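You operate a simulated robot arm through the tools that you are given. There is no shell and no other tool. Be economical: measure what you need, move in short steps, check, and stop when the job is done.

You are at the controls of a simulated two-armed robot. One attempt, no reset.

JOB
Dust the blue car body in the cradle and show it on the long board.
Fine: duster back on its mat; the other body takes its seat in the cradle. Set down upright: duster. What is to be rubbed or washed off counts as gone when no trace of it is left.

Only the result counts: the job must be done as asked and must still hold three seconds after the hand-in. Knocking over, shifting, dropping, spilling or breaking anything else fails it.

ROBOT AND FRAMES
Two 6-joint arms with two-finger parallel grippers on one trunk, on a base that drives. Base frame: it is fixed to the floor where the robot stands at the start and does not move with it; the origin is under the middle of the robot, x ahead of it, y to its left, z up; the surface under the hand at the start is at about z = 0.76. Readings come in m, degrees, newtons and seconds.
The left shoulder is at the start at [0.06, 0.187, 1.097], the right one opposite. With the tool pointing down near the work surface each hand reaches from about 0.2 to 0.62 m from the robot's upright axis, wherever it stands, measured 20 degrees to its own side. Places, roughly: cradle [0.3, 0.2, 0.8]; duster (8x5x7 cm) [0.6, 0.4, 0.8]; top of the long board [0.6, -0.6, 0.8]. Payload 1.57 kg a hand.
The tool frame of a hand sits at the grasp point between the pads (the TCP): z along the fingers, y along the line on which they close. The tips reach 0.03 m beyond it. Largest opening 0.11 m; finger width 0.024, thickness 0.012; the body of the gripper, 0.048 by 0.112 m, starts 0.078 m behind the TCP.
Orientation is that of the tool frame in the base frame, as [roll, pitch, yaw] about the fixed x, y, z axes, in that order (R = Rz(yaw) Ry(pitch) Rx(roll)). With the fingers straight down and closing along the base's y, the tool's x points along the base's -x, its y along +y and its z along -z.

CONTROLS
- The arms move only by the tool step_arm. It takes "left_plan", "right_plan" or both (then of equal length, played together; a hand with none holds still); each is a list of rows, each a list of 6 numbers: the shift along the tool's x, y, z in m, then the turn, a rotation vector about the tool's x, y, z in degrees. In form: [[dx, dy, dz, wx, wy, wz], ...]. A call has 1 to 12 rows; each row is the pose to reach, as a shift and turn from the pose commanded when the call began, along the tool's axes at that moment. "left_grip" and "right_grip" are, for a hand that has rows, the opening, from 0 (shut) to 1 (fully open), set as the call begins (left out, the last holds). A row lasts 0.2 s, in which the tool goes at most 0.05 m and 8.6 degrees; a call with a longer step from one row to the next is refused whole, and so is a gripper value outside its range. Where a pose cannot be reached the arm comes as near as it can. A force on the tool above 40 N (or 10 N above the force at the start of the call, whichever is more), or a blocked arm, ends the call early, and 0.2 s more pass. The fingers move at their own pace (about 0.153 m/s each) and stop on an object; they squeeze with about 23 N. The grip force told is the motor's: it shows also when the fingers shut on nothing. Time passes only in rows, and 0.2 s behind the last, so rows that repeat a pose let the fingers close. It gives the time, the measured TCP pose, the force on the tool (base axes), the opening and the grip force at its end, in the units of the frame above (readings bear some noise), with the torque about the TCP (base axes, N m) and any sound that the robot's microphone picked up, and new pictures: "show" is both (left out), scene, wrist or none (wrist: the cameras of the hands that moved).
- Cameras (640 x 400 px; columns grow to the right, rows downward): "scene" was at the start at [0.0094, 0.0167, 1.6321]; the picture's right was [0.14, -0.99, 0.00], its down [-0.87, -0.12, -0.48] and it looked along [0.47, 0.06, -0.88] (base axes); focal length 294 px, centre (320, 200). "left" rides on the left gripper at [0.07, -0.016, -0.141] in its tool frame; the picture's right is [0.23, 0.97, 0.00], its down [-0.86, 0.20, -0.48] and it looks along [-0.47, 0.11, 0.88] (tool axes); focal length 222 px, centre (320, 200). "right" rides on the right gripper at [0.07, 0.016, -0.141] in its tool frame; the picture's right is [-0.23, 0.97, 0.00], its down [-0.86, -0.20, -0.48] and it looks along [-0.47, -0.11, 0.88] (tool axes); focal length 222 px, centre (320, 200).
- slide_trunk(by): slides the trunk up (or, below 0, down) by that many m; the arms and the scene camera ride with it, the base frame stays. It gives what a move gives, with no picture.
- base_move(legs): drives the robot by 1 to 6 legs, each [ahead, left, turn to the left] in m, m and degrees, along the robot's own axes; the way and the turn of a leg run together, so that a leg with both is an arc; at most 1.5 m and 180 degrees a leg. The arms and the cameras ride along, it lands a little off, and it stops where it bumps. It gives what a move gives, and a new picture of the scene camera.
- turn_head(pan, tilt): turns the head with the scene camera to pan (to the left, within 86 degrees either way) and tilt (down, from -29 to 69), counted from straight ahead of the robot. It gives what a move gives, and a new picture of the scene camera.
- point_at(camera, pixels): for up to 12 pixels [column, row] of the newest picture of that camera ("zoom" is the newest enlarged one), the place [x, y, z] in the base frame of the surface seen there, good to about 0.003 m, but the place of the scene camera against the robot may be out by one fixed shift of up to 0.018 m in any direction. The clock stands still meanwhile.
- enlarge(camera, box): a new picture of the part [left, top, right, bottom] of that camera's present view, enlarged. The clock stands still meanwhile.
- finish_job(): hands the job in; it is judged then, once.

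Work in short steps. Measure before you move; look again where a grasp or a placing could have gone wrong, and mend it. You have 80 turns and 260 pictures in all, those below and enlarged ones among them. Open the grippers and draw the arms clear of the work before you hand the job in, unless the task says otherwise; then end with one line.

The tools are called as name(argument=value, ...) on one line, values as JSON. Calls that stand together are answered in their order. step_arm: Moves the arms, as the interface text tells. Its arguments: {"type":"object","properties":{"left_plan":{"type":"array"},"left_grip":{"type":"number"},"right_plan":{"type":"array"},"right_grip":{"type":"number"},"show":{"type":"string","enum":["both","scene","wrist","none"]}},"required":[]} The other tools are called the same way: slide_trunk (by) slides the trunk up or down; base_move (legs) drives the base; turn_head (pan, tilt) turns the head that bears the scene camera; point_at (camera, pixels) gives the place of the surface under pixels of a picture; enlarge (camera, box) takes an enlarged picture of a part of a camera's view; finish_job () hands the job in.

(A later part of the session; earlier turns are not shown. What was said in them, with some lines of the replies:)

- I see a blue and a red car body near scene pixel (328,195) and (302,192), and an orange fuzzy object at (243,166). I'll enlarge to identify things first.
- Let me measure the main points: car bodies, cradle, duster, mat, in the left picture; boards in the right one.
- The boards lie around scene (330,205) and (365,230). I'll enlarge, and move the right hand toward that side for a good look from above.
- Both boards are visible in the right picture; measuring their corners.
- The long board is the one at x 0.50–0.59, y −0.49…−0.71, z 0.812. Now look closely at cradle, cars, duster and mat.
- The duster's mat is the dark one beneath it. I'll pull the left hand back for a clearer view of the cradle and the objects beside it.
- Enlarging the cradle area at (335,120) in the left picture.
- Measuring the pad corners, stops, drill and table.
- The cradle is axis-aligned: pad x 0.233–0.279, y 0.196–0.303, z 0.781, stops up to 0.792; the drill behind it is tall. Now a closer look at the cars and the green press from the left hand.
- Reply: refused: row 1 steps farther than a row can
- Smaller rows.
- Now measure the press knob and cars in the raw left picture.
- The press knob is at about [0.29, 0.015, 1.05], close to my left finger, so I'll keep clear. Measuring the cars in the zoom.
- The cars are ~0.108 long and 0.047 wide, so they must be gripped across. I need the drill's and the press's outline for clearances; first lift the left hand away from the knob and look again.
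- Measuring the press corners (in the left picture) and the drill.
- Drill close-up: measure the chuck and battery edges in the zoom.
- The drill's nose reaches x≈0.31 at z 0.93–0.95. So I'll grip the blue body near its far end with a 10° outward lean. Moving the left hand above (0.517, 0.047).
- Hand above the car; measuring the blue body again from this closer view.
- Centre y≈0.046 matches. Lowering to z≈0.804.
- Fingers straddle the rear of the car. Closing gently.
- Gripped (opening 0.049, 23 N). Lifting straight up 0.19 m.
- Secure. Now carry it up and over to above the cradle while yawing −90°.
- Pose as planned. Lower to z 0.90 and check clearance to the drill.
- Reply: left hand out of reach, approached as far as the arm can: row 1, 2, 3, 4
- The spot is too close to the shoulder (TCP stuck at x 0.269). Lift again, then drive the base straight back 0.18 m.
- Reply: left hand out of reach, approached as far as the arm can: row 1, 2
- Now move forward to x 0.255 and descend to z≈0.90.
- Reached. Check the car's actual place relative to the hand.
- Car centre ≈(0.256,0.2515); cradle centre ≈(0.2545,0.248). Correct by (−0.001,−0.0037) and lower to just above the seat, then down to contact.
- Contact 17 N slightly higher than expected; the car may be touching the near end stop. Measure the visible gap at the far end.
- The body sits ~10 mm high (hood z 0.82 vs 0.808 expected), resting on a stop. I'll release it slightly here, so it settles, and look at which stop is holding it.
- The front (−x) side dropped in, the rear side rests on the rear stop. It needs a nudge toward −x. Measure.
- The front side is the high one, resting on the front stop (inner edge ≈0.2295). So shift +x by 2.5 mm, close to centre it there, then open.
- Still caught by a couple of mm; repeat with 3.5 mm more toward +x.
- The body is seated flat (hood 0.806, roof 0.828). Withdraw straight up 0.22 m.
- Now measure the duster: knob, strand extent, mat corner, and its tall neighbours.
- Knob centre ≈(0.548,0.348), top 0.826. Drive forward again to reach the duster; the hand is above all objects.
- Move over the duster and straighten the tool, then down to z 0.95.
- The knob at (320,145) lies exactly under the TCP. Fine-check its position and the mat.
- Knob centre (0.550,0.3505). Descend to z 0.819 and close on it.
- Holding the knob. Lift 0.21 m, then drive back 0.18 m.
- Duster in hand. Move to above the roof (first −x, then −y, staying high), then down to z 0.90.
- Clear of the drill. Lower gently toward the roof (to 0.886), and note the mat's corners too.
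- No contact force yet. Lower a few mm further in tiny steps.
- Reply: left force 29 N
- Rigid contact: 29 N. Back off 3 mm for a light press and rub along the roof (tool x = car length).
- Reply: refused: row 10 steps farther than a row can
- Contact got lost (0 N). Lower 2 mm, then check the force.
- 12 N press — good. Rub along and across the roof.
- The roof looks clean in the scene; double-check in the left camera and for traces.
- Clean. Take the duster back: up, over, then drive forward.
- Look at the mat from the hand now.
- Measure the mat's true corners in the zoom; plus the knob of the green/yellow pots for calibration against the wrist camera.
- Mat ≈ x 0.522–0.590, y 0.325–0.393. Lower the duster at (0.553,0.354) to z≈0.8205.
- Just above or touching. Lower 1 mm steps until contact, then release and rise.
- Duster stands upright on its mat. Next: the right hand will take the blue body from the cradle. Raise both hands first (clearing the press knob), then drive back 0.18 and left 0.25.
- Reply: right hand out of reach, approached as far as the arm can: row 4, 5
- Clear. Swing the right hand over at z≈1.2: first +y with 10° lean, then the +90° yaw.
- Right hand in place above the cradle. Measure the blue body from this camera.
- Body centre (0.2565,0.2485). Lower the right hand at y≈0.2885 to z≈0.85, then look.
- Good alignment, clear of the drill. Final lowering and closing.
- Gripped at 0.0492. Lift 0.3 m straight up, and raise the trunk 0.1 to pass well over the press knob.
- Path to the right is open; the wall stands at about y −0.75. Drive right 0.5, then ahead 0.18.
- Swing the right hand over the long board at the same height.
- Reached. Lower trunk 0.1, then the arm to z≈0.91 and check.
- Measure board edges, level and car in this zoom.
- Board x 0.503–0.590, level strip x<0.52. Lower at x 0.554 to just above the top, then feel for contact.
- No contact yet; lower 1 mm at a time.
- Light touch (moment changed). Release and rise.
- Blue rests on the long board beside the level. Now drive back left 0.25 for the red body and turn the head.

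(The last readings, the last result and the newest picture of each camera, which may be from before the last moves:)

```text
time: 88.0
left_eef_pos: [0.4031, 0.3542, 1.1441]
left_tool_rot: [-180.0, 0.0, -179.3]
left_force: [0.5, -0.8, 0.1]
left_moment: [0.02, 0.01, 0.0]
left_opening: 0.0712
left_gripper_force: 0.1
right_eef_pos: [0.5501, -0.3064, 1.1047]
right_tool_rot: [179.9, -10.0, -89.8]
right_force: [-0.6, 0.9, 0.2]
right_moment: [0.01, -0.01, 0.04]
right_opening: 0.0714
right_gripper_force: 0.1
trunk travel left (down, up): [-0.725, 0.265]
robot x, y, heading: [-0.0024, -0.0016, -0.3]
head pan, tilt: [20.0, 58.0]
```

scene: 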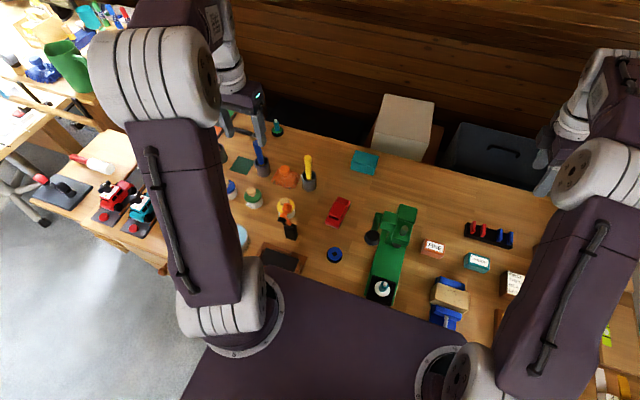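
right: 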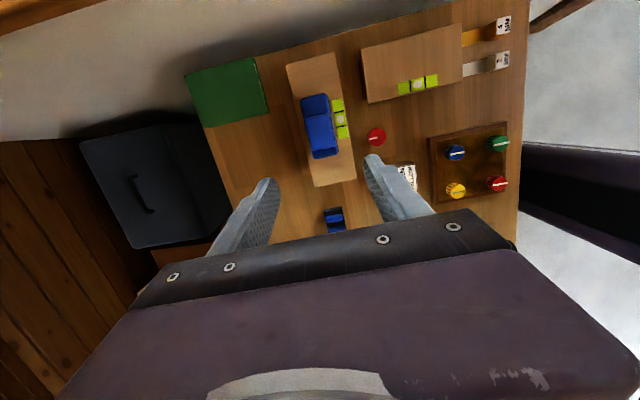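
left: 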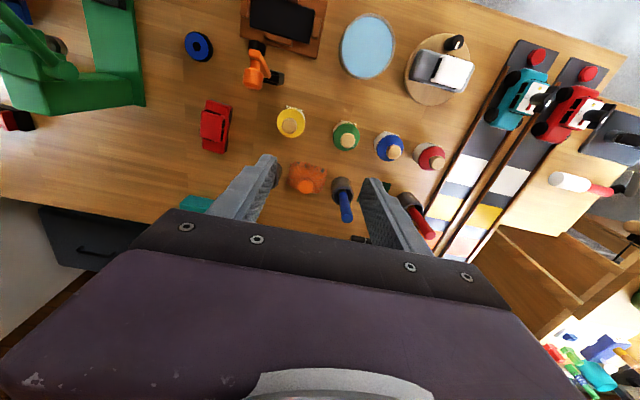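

Move over the red body's far end with the 10° lean, lateral first, then down to z 0.95.

step_arm(left_plan=[[-0.0195, -0.0367, 0, 0, 1.7, 0.5], [-0.039, -0.0733, 0, 0, 3.4, 0.7], [-0.0585, -0.11, 0, 0, 5, 0.7], [-0.078, -0.1467, 0, 0, 6.7, 0.7], [-0.0975, -0.1833, 0, 0, 8.4, 0.7], [-0.117, -0.22, 0, 0, 10, 0.7], [-0.117, -0.22, 0.045, 0, 10, 0.7], [-0.117, -0.22, 0.09, 0, 10, 0.7], [-0.117, -0.22, 0.14, 0, 10, 0.7], [-0.117, -0.22, 0.19, 0, 10, 0.7]], left_grip=0.68, show="wrist")

enlarge(camera="left", box=[260, 70, 400, 210])

```text
time: 90.2
left_eef_pos: [0.5208, 0.134, 0.9541]
left_tool_rot: [-180.0, -10.1, 179.8]
left_force: [-0.3, -0.4, -0.5]
left_moment: [0.01, -0.02, 0.0]
left_opening: 0.0749
left_gripper_force: 0.2
right_eef_pos: [0.5514, -0.306, 1.1039]
right_tool_rot: [179.9, -10.1, -89.8]
right_force: [-0.7, 0.7, 0.2]
right_moment: [0.01, -0.04, -0.03]
right_opening: 0.0718
right_gripper_force: 0.1
trunk travel left (down, up): [-0.725, 0.265]
robot x, y, heading: [-0.0003, -0.0016, 0.3]
head pan, tilt: [20.0, 58.0]
```

left: 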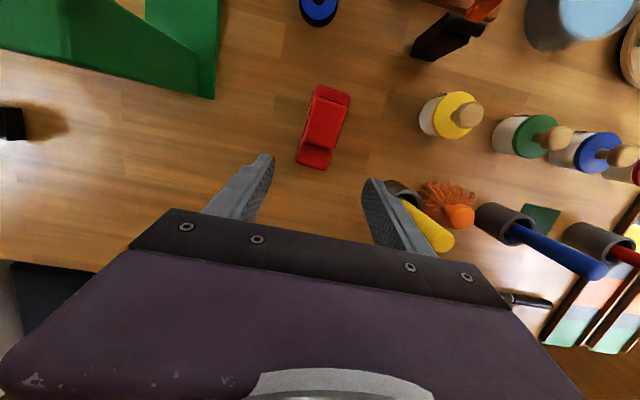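

```text
2.86 times, centred on (330, 140) of left
```

zoom: 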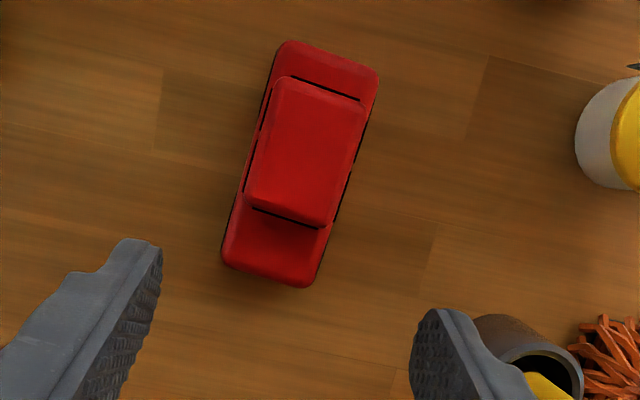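

Measure the red body corners.

point_at(camera="zoom", pixels=[[280, 50], [376, 78], [330, 55], [226, 255], [312, 278], [268, 272], [237, 210], [330, 240], [305, 150], [265, 120], [362, 150]])

```text
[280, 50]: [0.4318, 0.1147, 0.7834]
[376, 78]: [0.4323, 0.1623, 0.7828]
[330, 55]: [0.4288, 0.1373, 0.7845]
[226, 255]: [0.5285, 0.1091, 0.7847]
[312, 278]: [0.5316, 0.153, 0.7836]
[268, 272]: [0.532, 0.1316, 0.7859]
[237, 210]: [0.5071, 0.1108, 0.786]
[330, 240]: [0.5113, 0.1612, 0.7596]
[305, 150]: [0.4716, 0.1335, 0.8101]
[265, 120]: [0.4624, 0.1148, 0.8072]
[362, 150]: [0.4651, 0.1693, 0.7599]
```

Red is yawed about −4°. Rotate the tool −4° and lower to z≈0.804 at (0.520,0.132).

step_arm(left_plan=[[-0.006, -0.002, 0.037, -0.69, 0, 3.94], [-0.012, -0.002, 0.074, -0.69, 0, 3.94], [-0.018, -0.002, 0.111, -0.69, 0, 3.94], [-0.0251, -0.002, 0.1483, -0.69, 0, 3.94], [-0.0251, -0.002, 0.1483, -0.69, 0, 3.94]], show="wrist")

```text
time: 91.4
left_eef_pos: [0.5198, 0.1305, 0.8047]
left_tool_rot: [179.9, -10.1, 175.8]
left_force: [0.0, 1.0, 0.0]
left_moment: [0.0, 0.0, -0.02]
left_opening: 0.0749
left_gripper_force: 0.1
right_eef_pos: [0.5508, -0.3059, 1.104]
right_tool_rot: [-180.0, -10.0, -89.9]
right_force: [-0.6, -0.1, 0.2]
right_moment: [-0.01, -0.01, -0.03]
right_opening: 0.0715
right_gripper_force: 0.1
trunk travel left (down, up): [-0.725, 0.265]
robot x, y, heading: [0.0001, -0.0013, 0.1]
head pan, tilt: [20.0, 58.0]
```

left: 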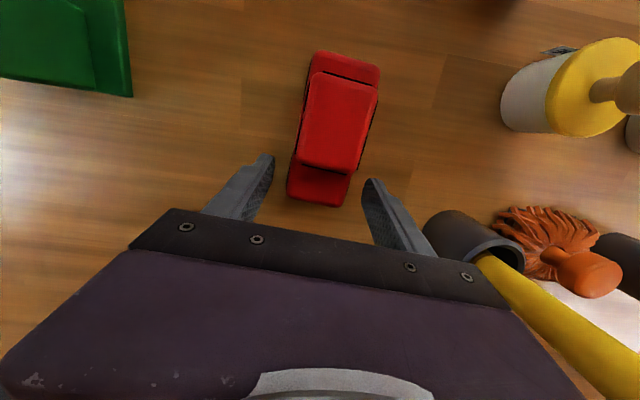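

Same view as with the blue one before. Close and lift.

step_arm(left_plan=[[0, 0, 0, 0, 0, 0], [0, 0, 0, 0, 0, 0], [0, 0, 0, 0, 0, 0]], left_grip=0.2, show="none")

step_arm(left_plan=[[0.0035, 0, -0.02, 0, 0, 0], [0.0104, 0, -0.059, 0, 0, 0], [0.0182, 0, -0.103, 0, 0, 0], [0.026, 0, -0.148, 0, 0, 0], [0.0338, 0, -0.192, 0, 0, 0], [0.0416, 0, -0.236, 0, 0, 0], [0.0451, 0, -0.256, 0, 0, 0]], show="wrist")

```text
time: 92.2
left_eef_pos: [0.5193, 0.1314, 0.8047]
left_tool_rot: [-179.9, -10.0, 175.9]
left_force: [0.1, 0.1, -1.0]
left_moment: [0.06, 0.07, -0.01]
left_opening: 0.0491
left_gripper_force: 23.6
right_eef_pos: [0.5516, -0.3062, 1.1035]
right_tool_rot: [-179.9, -10.0, -89.8]
right_force: [-0.2, -0.5, 0.9]
right_moment: [0.02, 0.0, 0.01]
right_opening: 0.0718
right_gripper_force: 0.0
trunk travel left (down, up): [-0.725, 0.265]
robot x, y, heading: [-0.0024, -0.0035, 0.1]
head pan, tilt: [20.0, 58.0]
```

```text
time: 93.8
left_eef_pos: [0.5209, 0.1331, 1.0646]
left_tool_rot: [-179.9, -10.0, 175.8]
left_force: [0.4, 0.5, -0.2]
left_moment: [-0.01, -0.05, 0.02]
left_opening: 0.0494
left_gripper_force: 23.1
right_eef_pos: [0.5507, -0.3064, 1.1044]
right_tool_rot: [-180.0, -10.0, -89.9]
right_force: [-0.6, 0.5, -0.1]
right_moment: [0.03, -0.01, 0.01]
right_opening: 0.0716
right_gripper_force: 0.1
trunk travel left (down, up): [-0.725, 0.265]
robot x, y, heading: [-0.0006, -0.0038, -0.2]
head pan, tilt: [20.0, 58.0]
```

left: 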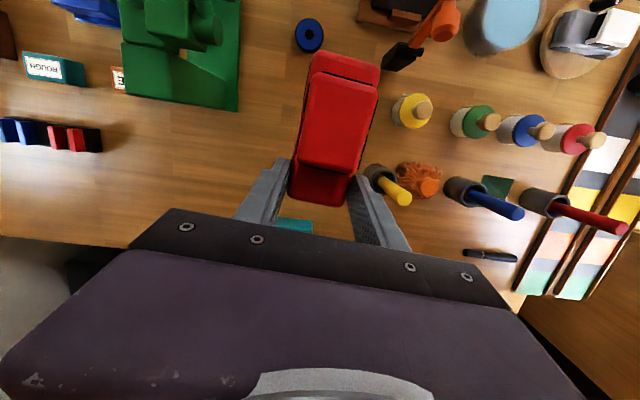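

Red held (0.049). Drive back 0.18.

base_move(legs=[[-0.18, 0, 0]])

```text
time: 95.3
left_eef_pos: [0.3419, 0.1323, 1.0634]
left_tool_rot: [-179.9, -10.0, 175.9]
left_force: [1.1, 0.5, -0.9]
left_moment: [-0.04, -0.02, 0.0]
left_opening: 0.0496
left_gripper_force: 22.6
right_eef_pos: [0.3731, -0.3072, 1.1041]
right_tool_rot: [179.9, -10.0, -89.7]
right_force: [-0.2, 0.4, 0.6]
right_moment: [-0.01, 0.01, 0.0]
right_opening: 0.0713
right_gripper_force: 0.0
trunk travel left (down, up): [-0.725, 0.265]
robot x, y, heading: [-0.1795, 0.0008, 0.1]
head pan, tilt: [20.0, 58.0]
```

scene: 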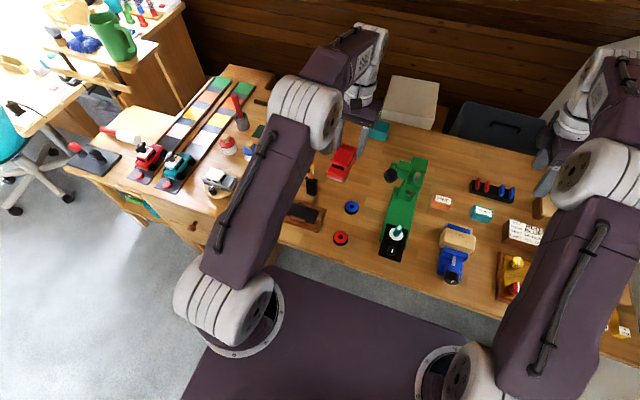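

Rotate −86° while moving above the cradle.

step_arm(left_plan=[[0.0081, 0.0063, 0.0014, -1.355, 0, 7.69], [0.0163, 0.0127, 0.0029, -2.71, 0, 15.4], [0.0244, 0.019, 0.0043, -4.06, 0, 23.1], [0.0325, 0.0253, 0.0057, -5.42, 0, 30.8], [0.0407, 0.0316, 0.0072, -6.77, 0, 38.5], [0.0488, 0.038, 0.0086, -8.13, 0, 46.1], [0.057, 0.0443, 0.0101, -9.48, 0, 53.8], [0.0651, 0.0506, 0.0115, -10.84, 0, 61.5], [0.0732, 0.0569, 0.0129, -12.2, 0, 69.2], [0.0814, 0.0633, 0.0144, -13.55, 0, 76.9], [0.0895, 0.0696, 0.0158, -14.9, 0, 84.6]], show="none")

step_arm(left_plan=[[-0.007, 0, 0.04, 0, 0, 0], [-0.0141, 0, 0.08, 0, 0, 0], [-0.0212, 0, 0.12, 0, 0, 0], [-0.0284, 0, 0.161, 0, 0, 0]], show="wrist")

enlarge(camera="left", box=[260, 10, 420, 230])

```text
time: 97.7
left_eef_pos: [0.2536, 0.2084, 1.0634]
left_tool_rot: [-180.0, -9.9, 89.9]
left_force: [-0.4, -0.2, -0.4]
left_moment: [0.01, -0.02, 0.01]
left_opening: 0.0494
left_gripper_force: 23.1
right_eef_pos: [0.3691, -0.3062, 1.1046]
right_tool_rot: [180.0, -10.0, -89.7]
right_force: [-0.5, -0.6, -0.1]
right_moment: [0.02, -0.01, 0.02]
right_opening: 0.0717
right_gripper_force: 0.1
trunk travel left (down, up): [-0.725, 0.265]
robot x, y, heading: [-0.1794, -0.0013, 0.3]
head pan, tilt: [20.0, 58.0]
```

```text
time: 98.7
left_eef_pos: [0.2551, 0.2079, 0.9003]
left_tool_rot: [180.0, -9.9, 90.1]
left_force: [-0.1, -0.6, -0.9]
left_moment: [-0.04, -0.02, -0.05]
left_opening: 0.0493
left_gripper_force: 22.9
right_eef_pos: [0.3713, -0.3052, 1.1032]
right_tool_rot: [179.9, -10.0, -89.7]
right_force: [-0.4, 0.0, 0.3]
right_moment: [0.02, 0.04, -0.01]
right_opening: 0.0715
right_gripper_force: 0.0
trunk travel left (down, up): [-0.725, 0.265]
robot x, y, heading: [-0.1797, 0.0009, 0.1]
head pan, tilt: [20.0, 58.0]
```

left: 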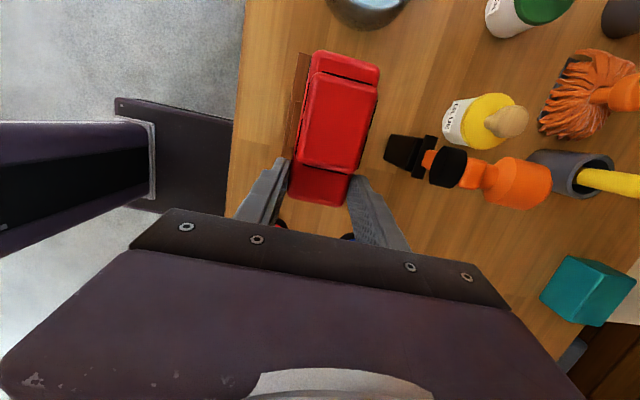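

```text
1.82 times, centred on (340, 120) of left
```

zoom: 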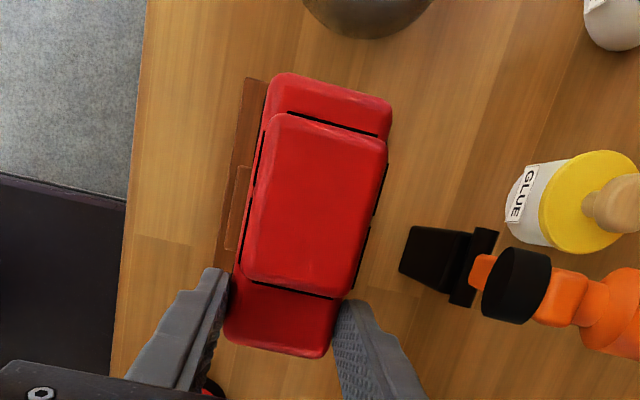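

Measure the red body's ends here.

point_at(camera="zoom", pixels=[[275, 85], [388, 105], [330, 85], [228, 330], [325, 350], [280, 345], [245, 270], [310, 200]])

```text
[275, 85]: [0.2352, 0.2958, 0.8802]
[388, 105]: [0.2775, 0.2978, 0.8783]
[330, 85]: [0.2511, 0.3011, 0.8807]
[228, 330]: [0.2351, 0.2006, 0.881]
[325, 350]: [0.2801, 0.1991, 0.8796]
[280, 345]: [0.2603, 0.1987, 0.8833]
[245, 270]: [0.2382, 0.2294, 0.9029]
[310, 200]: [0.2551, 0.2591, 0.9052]
```

Red centre ≈(0.257,0.250), matching where the blue one sat (0.2565,0.2487). Lower slowly.

step_arm(left_plan=[[-0.0045, 0, 0.02, 0, 0, 0], [-0.008, 0, 0.04, 0, 0, 0], [-0.0114, 0, 0.059, 0, 0, 0], [-0.0124, 0, 0.065, 0, 0, 0], [-0.0129, 0, 0.0675, 0, 0, 0]], show="none")

step_arm(left_plan=[[-0.0004, 0, 0.002, 0, 0, 0], [-0.0008, 0, 0.004, 0, 0, 0], [-0.0008, 0, 0.004, 0, 0, 0]], show="wrist")

enlarge(camera="left", box=[260, 10, 420, 230])

point_at(camera="zoom", pixels=[[300, 72], [385, 95], [345, 78], [240, 330], [315, 340], [310, 200], [240, 200]])

```text
time: 99.9
left_eef_pos: [0.2535, 0.2077, 0.8331]
left_tool_rot: [-180.0, -10.0, 90.2]
left_force: [-0.2, 0.0, -0.8]
left_moment: [-0.05, 0.06, -0.02]
left_opening: 0.0493
left_gripper_force: 23.1
right_eef_pos: [0.372, -0.3059, 1.1054]
right_tool_rot: [180.0, -10.0, -89.8]
right_force: [0.4, 0.6, -0.1]
right_moment: [-0.01, 0.0, 0.0]
right_opening: 0.0713
right_gripper_force: 0.2
trunk travel left (down, up): [-0.725, 0.265]
robot x, y, heading: [-0.1816, 0.0002, 0.1]
head pan, tilt: [20.0, 58.0]
```

```text
time: 100.7
left_eef_pos: [0.2533, 0.2066, 0.8279]
left_tool_rot: [-180.0, -9.9, 90.2]
left_force: [0.3, 0.1, -0.7]
left_moment: [-0.03, -0.04, 0.02]
left_opening: 0.0491
left_gripper_force: 22.6
right_eef_pos: [0.3715, -0.306, 1.1047]
right_tool_rot: [180.0, -10.0, -89.8]
right_force: [0.7, 1.2, 0.0]
right_moment: [0.0, -0.01, -0.02]
right_opening: 0.0715
right_gripper_force: 0.1
trunk travel left (down, up): [-0.725, 0.265]
robot x, y, heading: [-0.181, -0.0041, 0.2]
head pan, tilt: [20.0, 58.0]
```

left: 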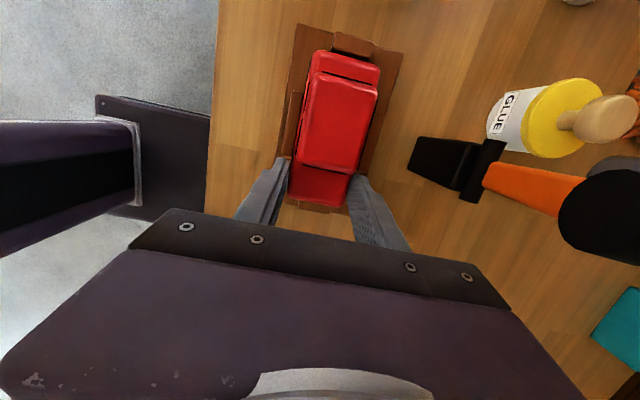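

```text
1.82 times, centred on (340, 120) of left
```

zoom: 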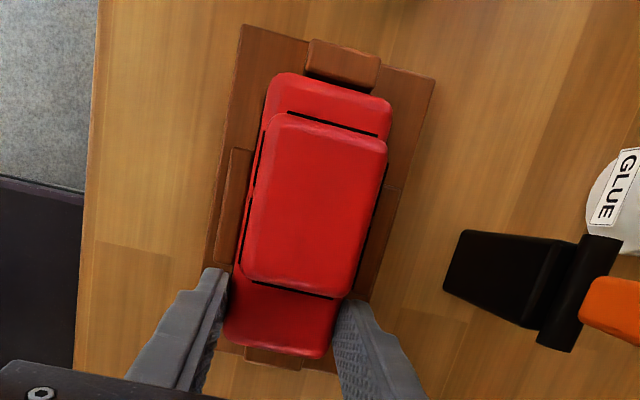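

```text
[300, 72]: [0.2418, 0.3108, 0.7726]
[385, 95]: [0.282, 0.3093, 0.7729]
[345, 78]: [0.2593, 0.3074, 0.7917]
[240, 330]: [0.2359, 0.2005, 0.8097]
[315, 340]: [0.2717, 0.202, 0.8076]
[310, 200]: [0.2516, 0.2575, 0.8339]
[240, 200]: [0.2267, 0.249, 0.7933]
```

No contact, bottom already between the stops (hood 0.809, seated 0.806). Lower 2 mm more and release.

step_arm(left_plan=[[-0.0002, 0, 0.001, 0, 0, 0], [-0.0004, 0, 0.0022, 0, 0, 0], [-0.0004, 0, 0.0022, 0, 0, 0]], show="none")

step_arm(left_plan=[[0, 0, 0, 0, 0, 0], [0, 0, 0, 0, 0, 0]], left_grip=0.6, show="wrist")

enlarge(camera="left", box=[260, 10, 420, 230])

point_at(camera="zoom", pixels=[[285, 85], [380, 105], [330, 90], [240, 320], [315, 340], [265, 180], [370, 200], [310, 200]])

```text
time: 101.5
left_eef_pos: [0.2539, 0.2073, 0.8256]
left_tool_rot: [-180.0, -9.9, 89.9]
left_force: [0.6, -0.4, -0.8]
left_moment: [-0.05, 0.0, 0.02]
left_opening: 0.0496
left_gripper_force: 23.1
right_eef_pos: [0.3715, -0.3059, 1.1039]
right_tool_rot: [-180.0, -9.9, -89.7]
right_force: [0.3, 0.0, -0.2]
right_moment: [-0.02, -0.03, 0.02]
right_opening: 0.0714
right_gripper_force: 0.0
trunk travel left (down, up): [-0.725, 0.265]
robot x, y, heading: [-0.1804, 0.0009, 0.4]
head pan, tilt: [20.0, 58.0]
```

```text
time: 102.1
left_eef_pos: [0.255, 0.2059, 0.825]
left_tool_rot: [180.0, -10.0, 90.0]
left_force: [1.1, -0.2, -0.4]
left_moment: [0.01, 0.0, 0.01]
left_opening: 0.0661
left_gripper_force: 0.1
right_eef_pos: [0.3702, -0.3061, 1.1049]
right_tool_rot: [-179.9, -10.1, -89.7]
right_force: [-0.9, -0.5, 0.2]
right_moment: [-0.03, -0.01, 0.03]
right_opening: 0.0715
right_gripper_force: 0.0
trunk travel left (down, up): [-0.725, 0.265]
robot x, y, heading: [-0.1784, -0.0044, 0.1]
head pan, tilt: [20.0, 58.0]
```

left: 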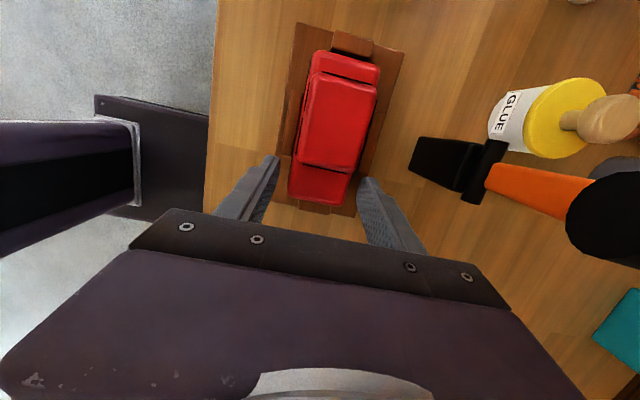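

```text
1.82 times, centred on (340, 120) of left
```

zoom: 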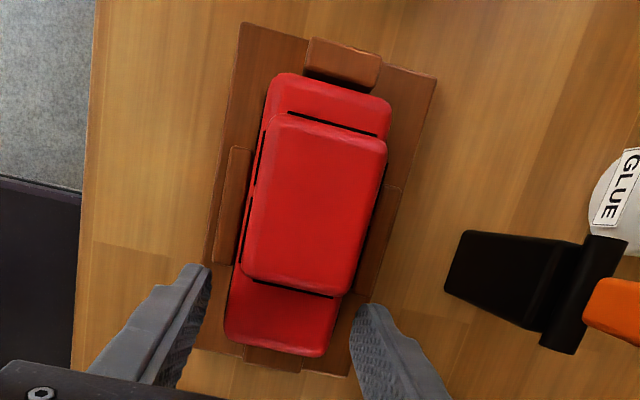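

```text
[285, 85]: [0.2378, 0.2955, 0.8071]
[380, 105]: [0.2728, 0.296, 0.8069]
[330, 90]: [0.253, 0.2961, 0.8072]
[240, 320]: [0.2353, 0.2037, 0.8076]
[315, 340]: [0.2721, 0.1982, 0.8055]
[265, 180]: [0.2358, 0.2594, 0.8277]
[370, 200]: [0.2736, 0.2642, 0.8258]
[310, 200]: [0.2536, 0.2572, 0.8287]
```

Red is flat in the seat (hood 0.807 at both ends). Withdraw straight up and check all.

step_arm(left_plan=[[0.0052, 0, -0.0295, 0, 0, 0], [0.0122, 0, -0.069, 0, 0, 0], [0.0205, 0, -0.116, 0, 0, 0], [0.0285, 0, -0.162, 0, 0, 0], [0.0365, 0, -0.207, 0, 0, 0], [0.0425, 0, -0.241, 0, 0, 0], [0.0345, 0, -0.286, 0, 0, 0]], left_grip=0.65, show="both")

enlarge(camera="scene", box=[190, 60, 430, 260])

enlarge(camera="left", box=[260, 20, 560, 230])

turn_head(pan=-30, tilt=45)

```text
time: 103.7
left_eef_pos: [0.2544, 0.1921, 1.1151]
left_tool_rot: [180.0, -10.1, 89.9]
left_force: [-0.2, -0.2, -0.6]
left_moment: [-0.01, -0.01, 0.02]
left_opening: 0.0717
left_gripper_force: 0.1
right_eef_pos: [0.3707, -0.307, 1.1042]
right_tool_rot: [179.9, -9.9, -89.8]
right_force: [0.1, 0.4, -0.7]
right_moment: [0.01, -0.05, 0.0]
right_opening: 0.0715
right_gripper_force: 0.0
trunk travel left (down, up): [-0.725, 0.265]
robot x, y, heading: [-0.1779, -0.0016, 0.3]
head pan, tilt: [20.0, 58.0]
```

scene: 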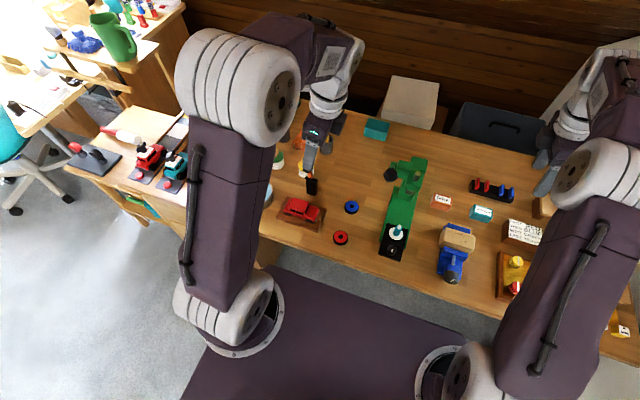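
left: 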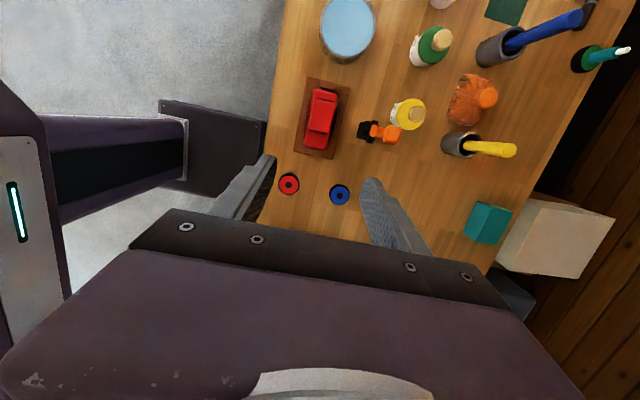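

```text
2.00 times, centred on (310, 160) of scene
```

zoom: 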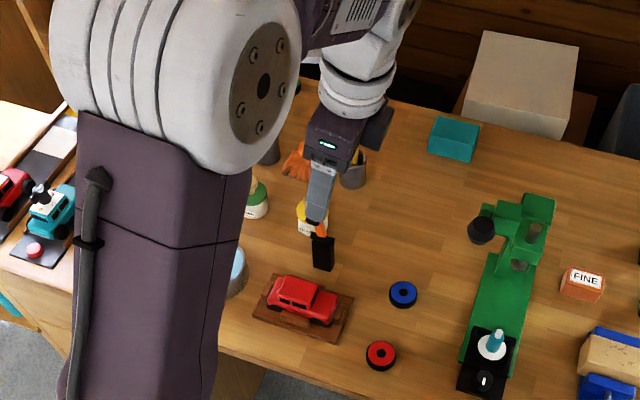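

```text
1.90 times, centred on (410, 125) of left
```

zoom: 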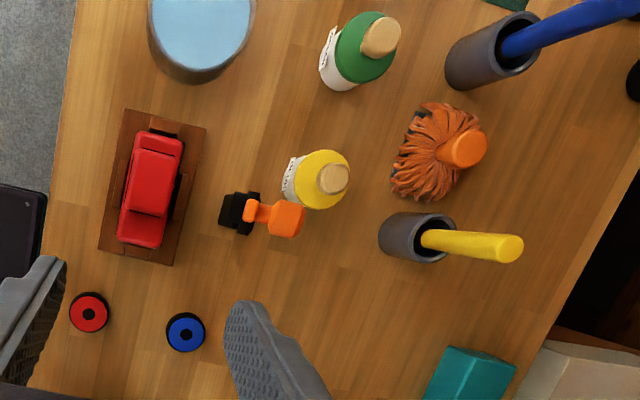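

```text
time: 104.9
left_eef_pos: [0.2551, 0.1922, 1.1134]
left_tool_rot: [180.0, -10.0, 89.9]
left_force: [-0.8, 0.5, -0.3]
left_moment: [-0.02, 0.01, 0.0]
left_opening: 0.0713
left_gripper_force: 0.1
right_eef_pos: [0.3713, -0.3067, 1.105]
right_tool_rot: [-180.0, -9.9, -89.7]
right_force: [-0.6, -0.9, 0.0]
right_moment: [0.0, 0.0, -0.01]
right_opening: 0.0716
right_gripper_force: 0.0
trunk travel left (down, up): [-0.725, 0.265]
robot x, y, heading: [-0.1829, -0.0017, 0.4]
head pan, tilt: [-30.0, 45.0]
5 turns are left
```

scene: 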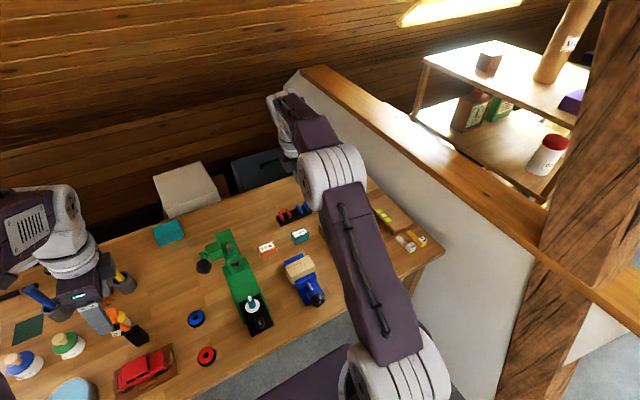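

Everything checks out: red is seated in the cradle, the duster is upright on its mat and the clean blue body is on the long board. The grippers are open and the arms are high and clear, so I'm handing in.

finish_job()

```text
The job is handed in.
```

I've handed the job in. The blue body was dusted in the cradle and now rests on the long board with no dust visible. The duster stands upright on its mat and the red body is seated flat in the cradle.
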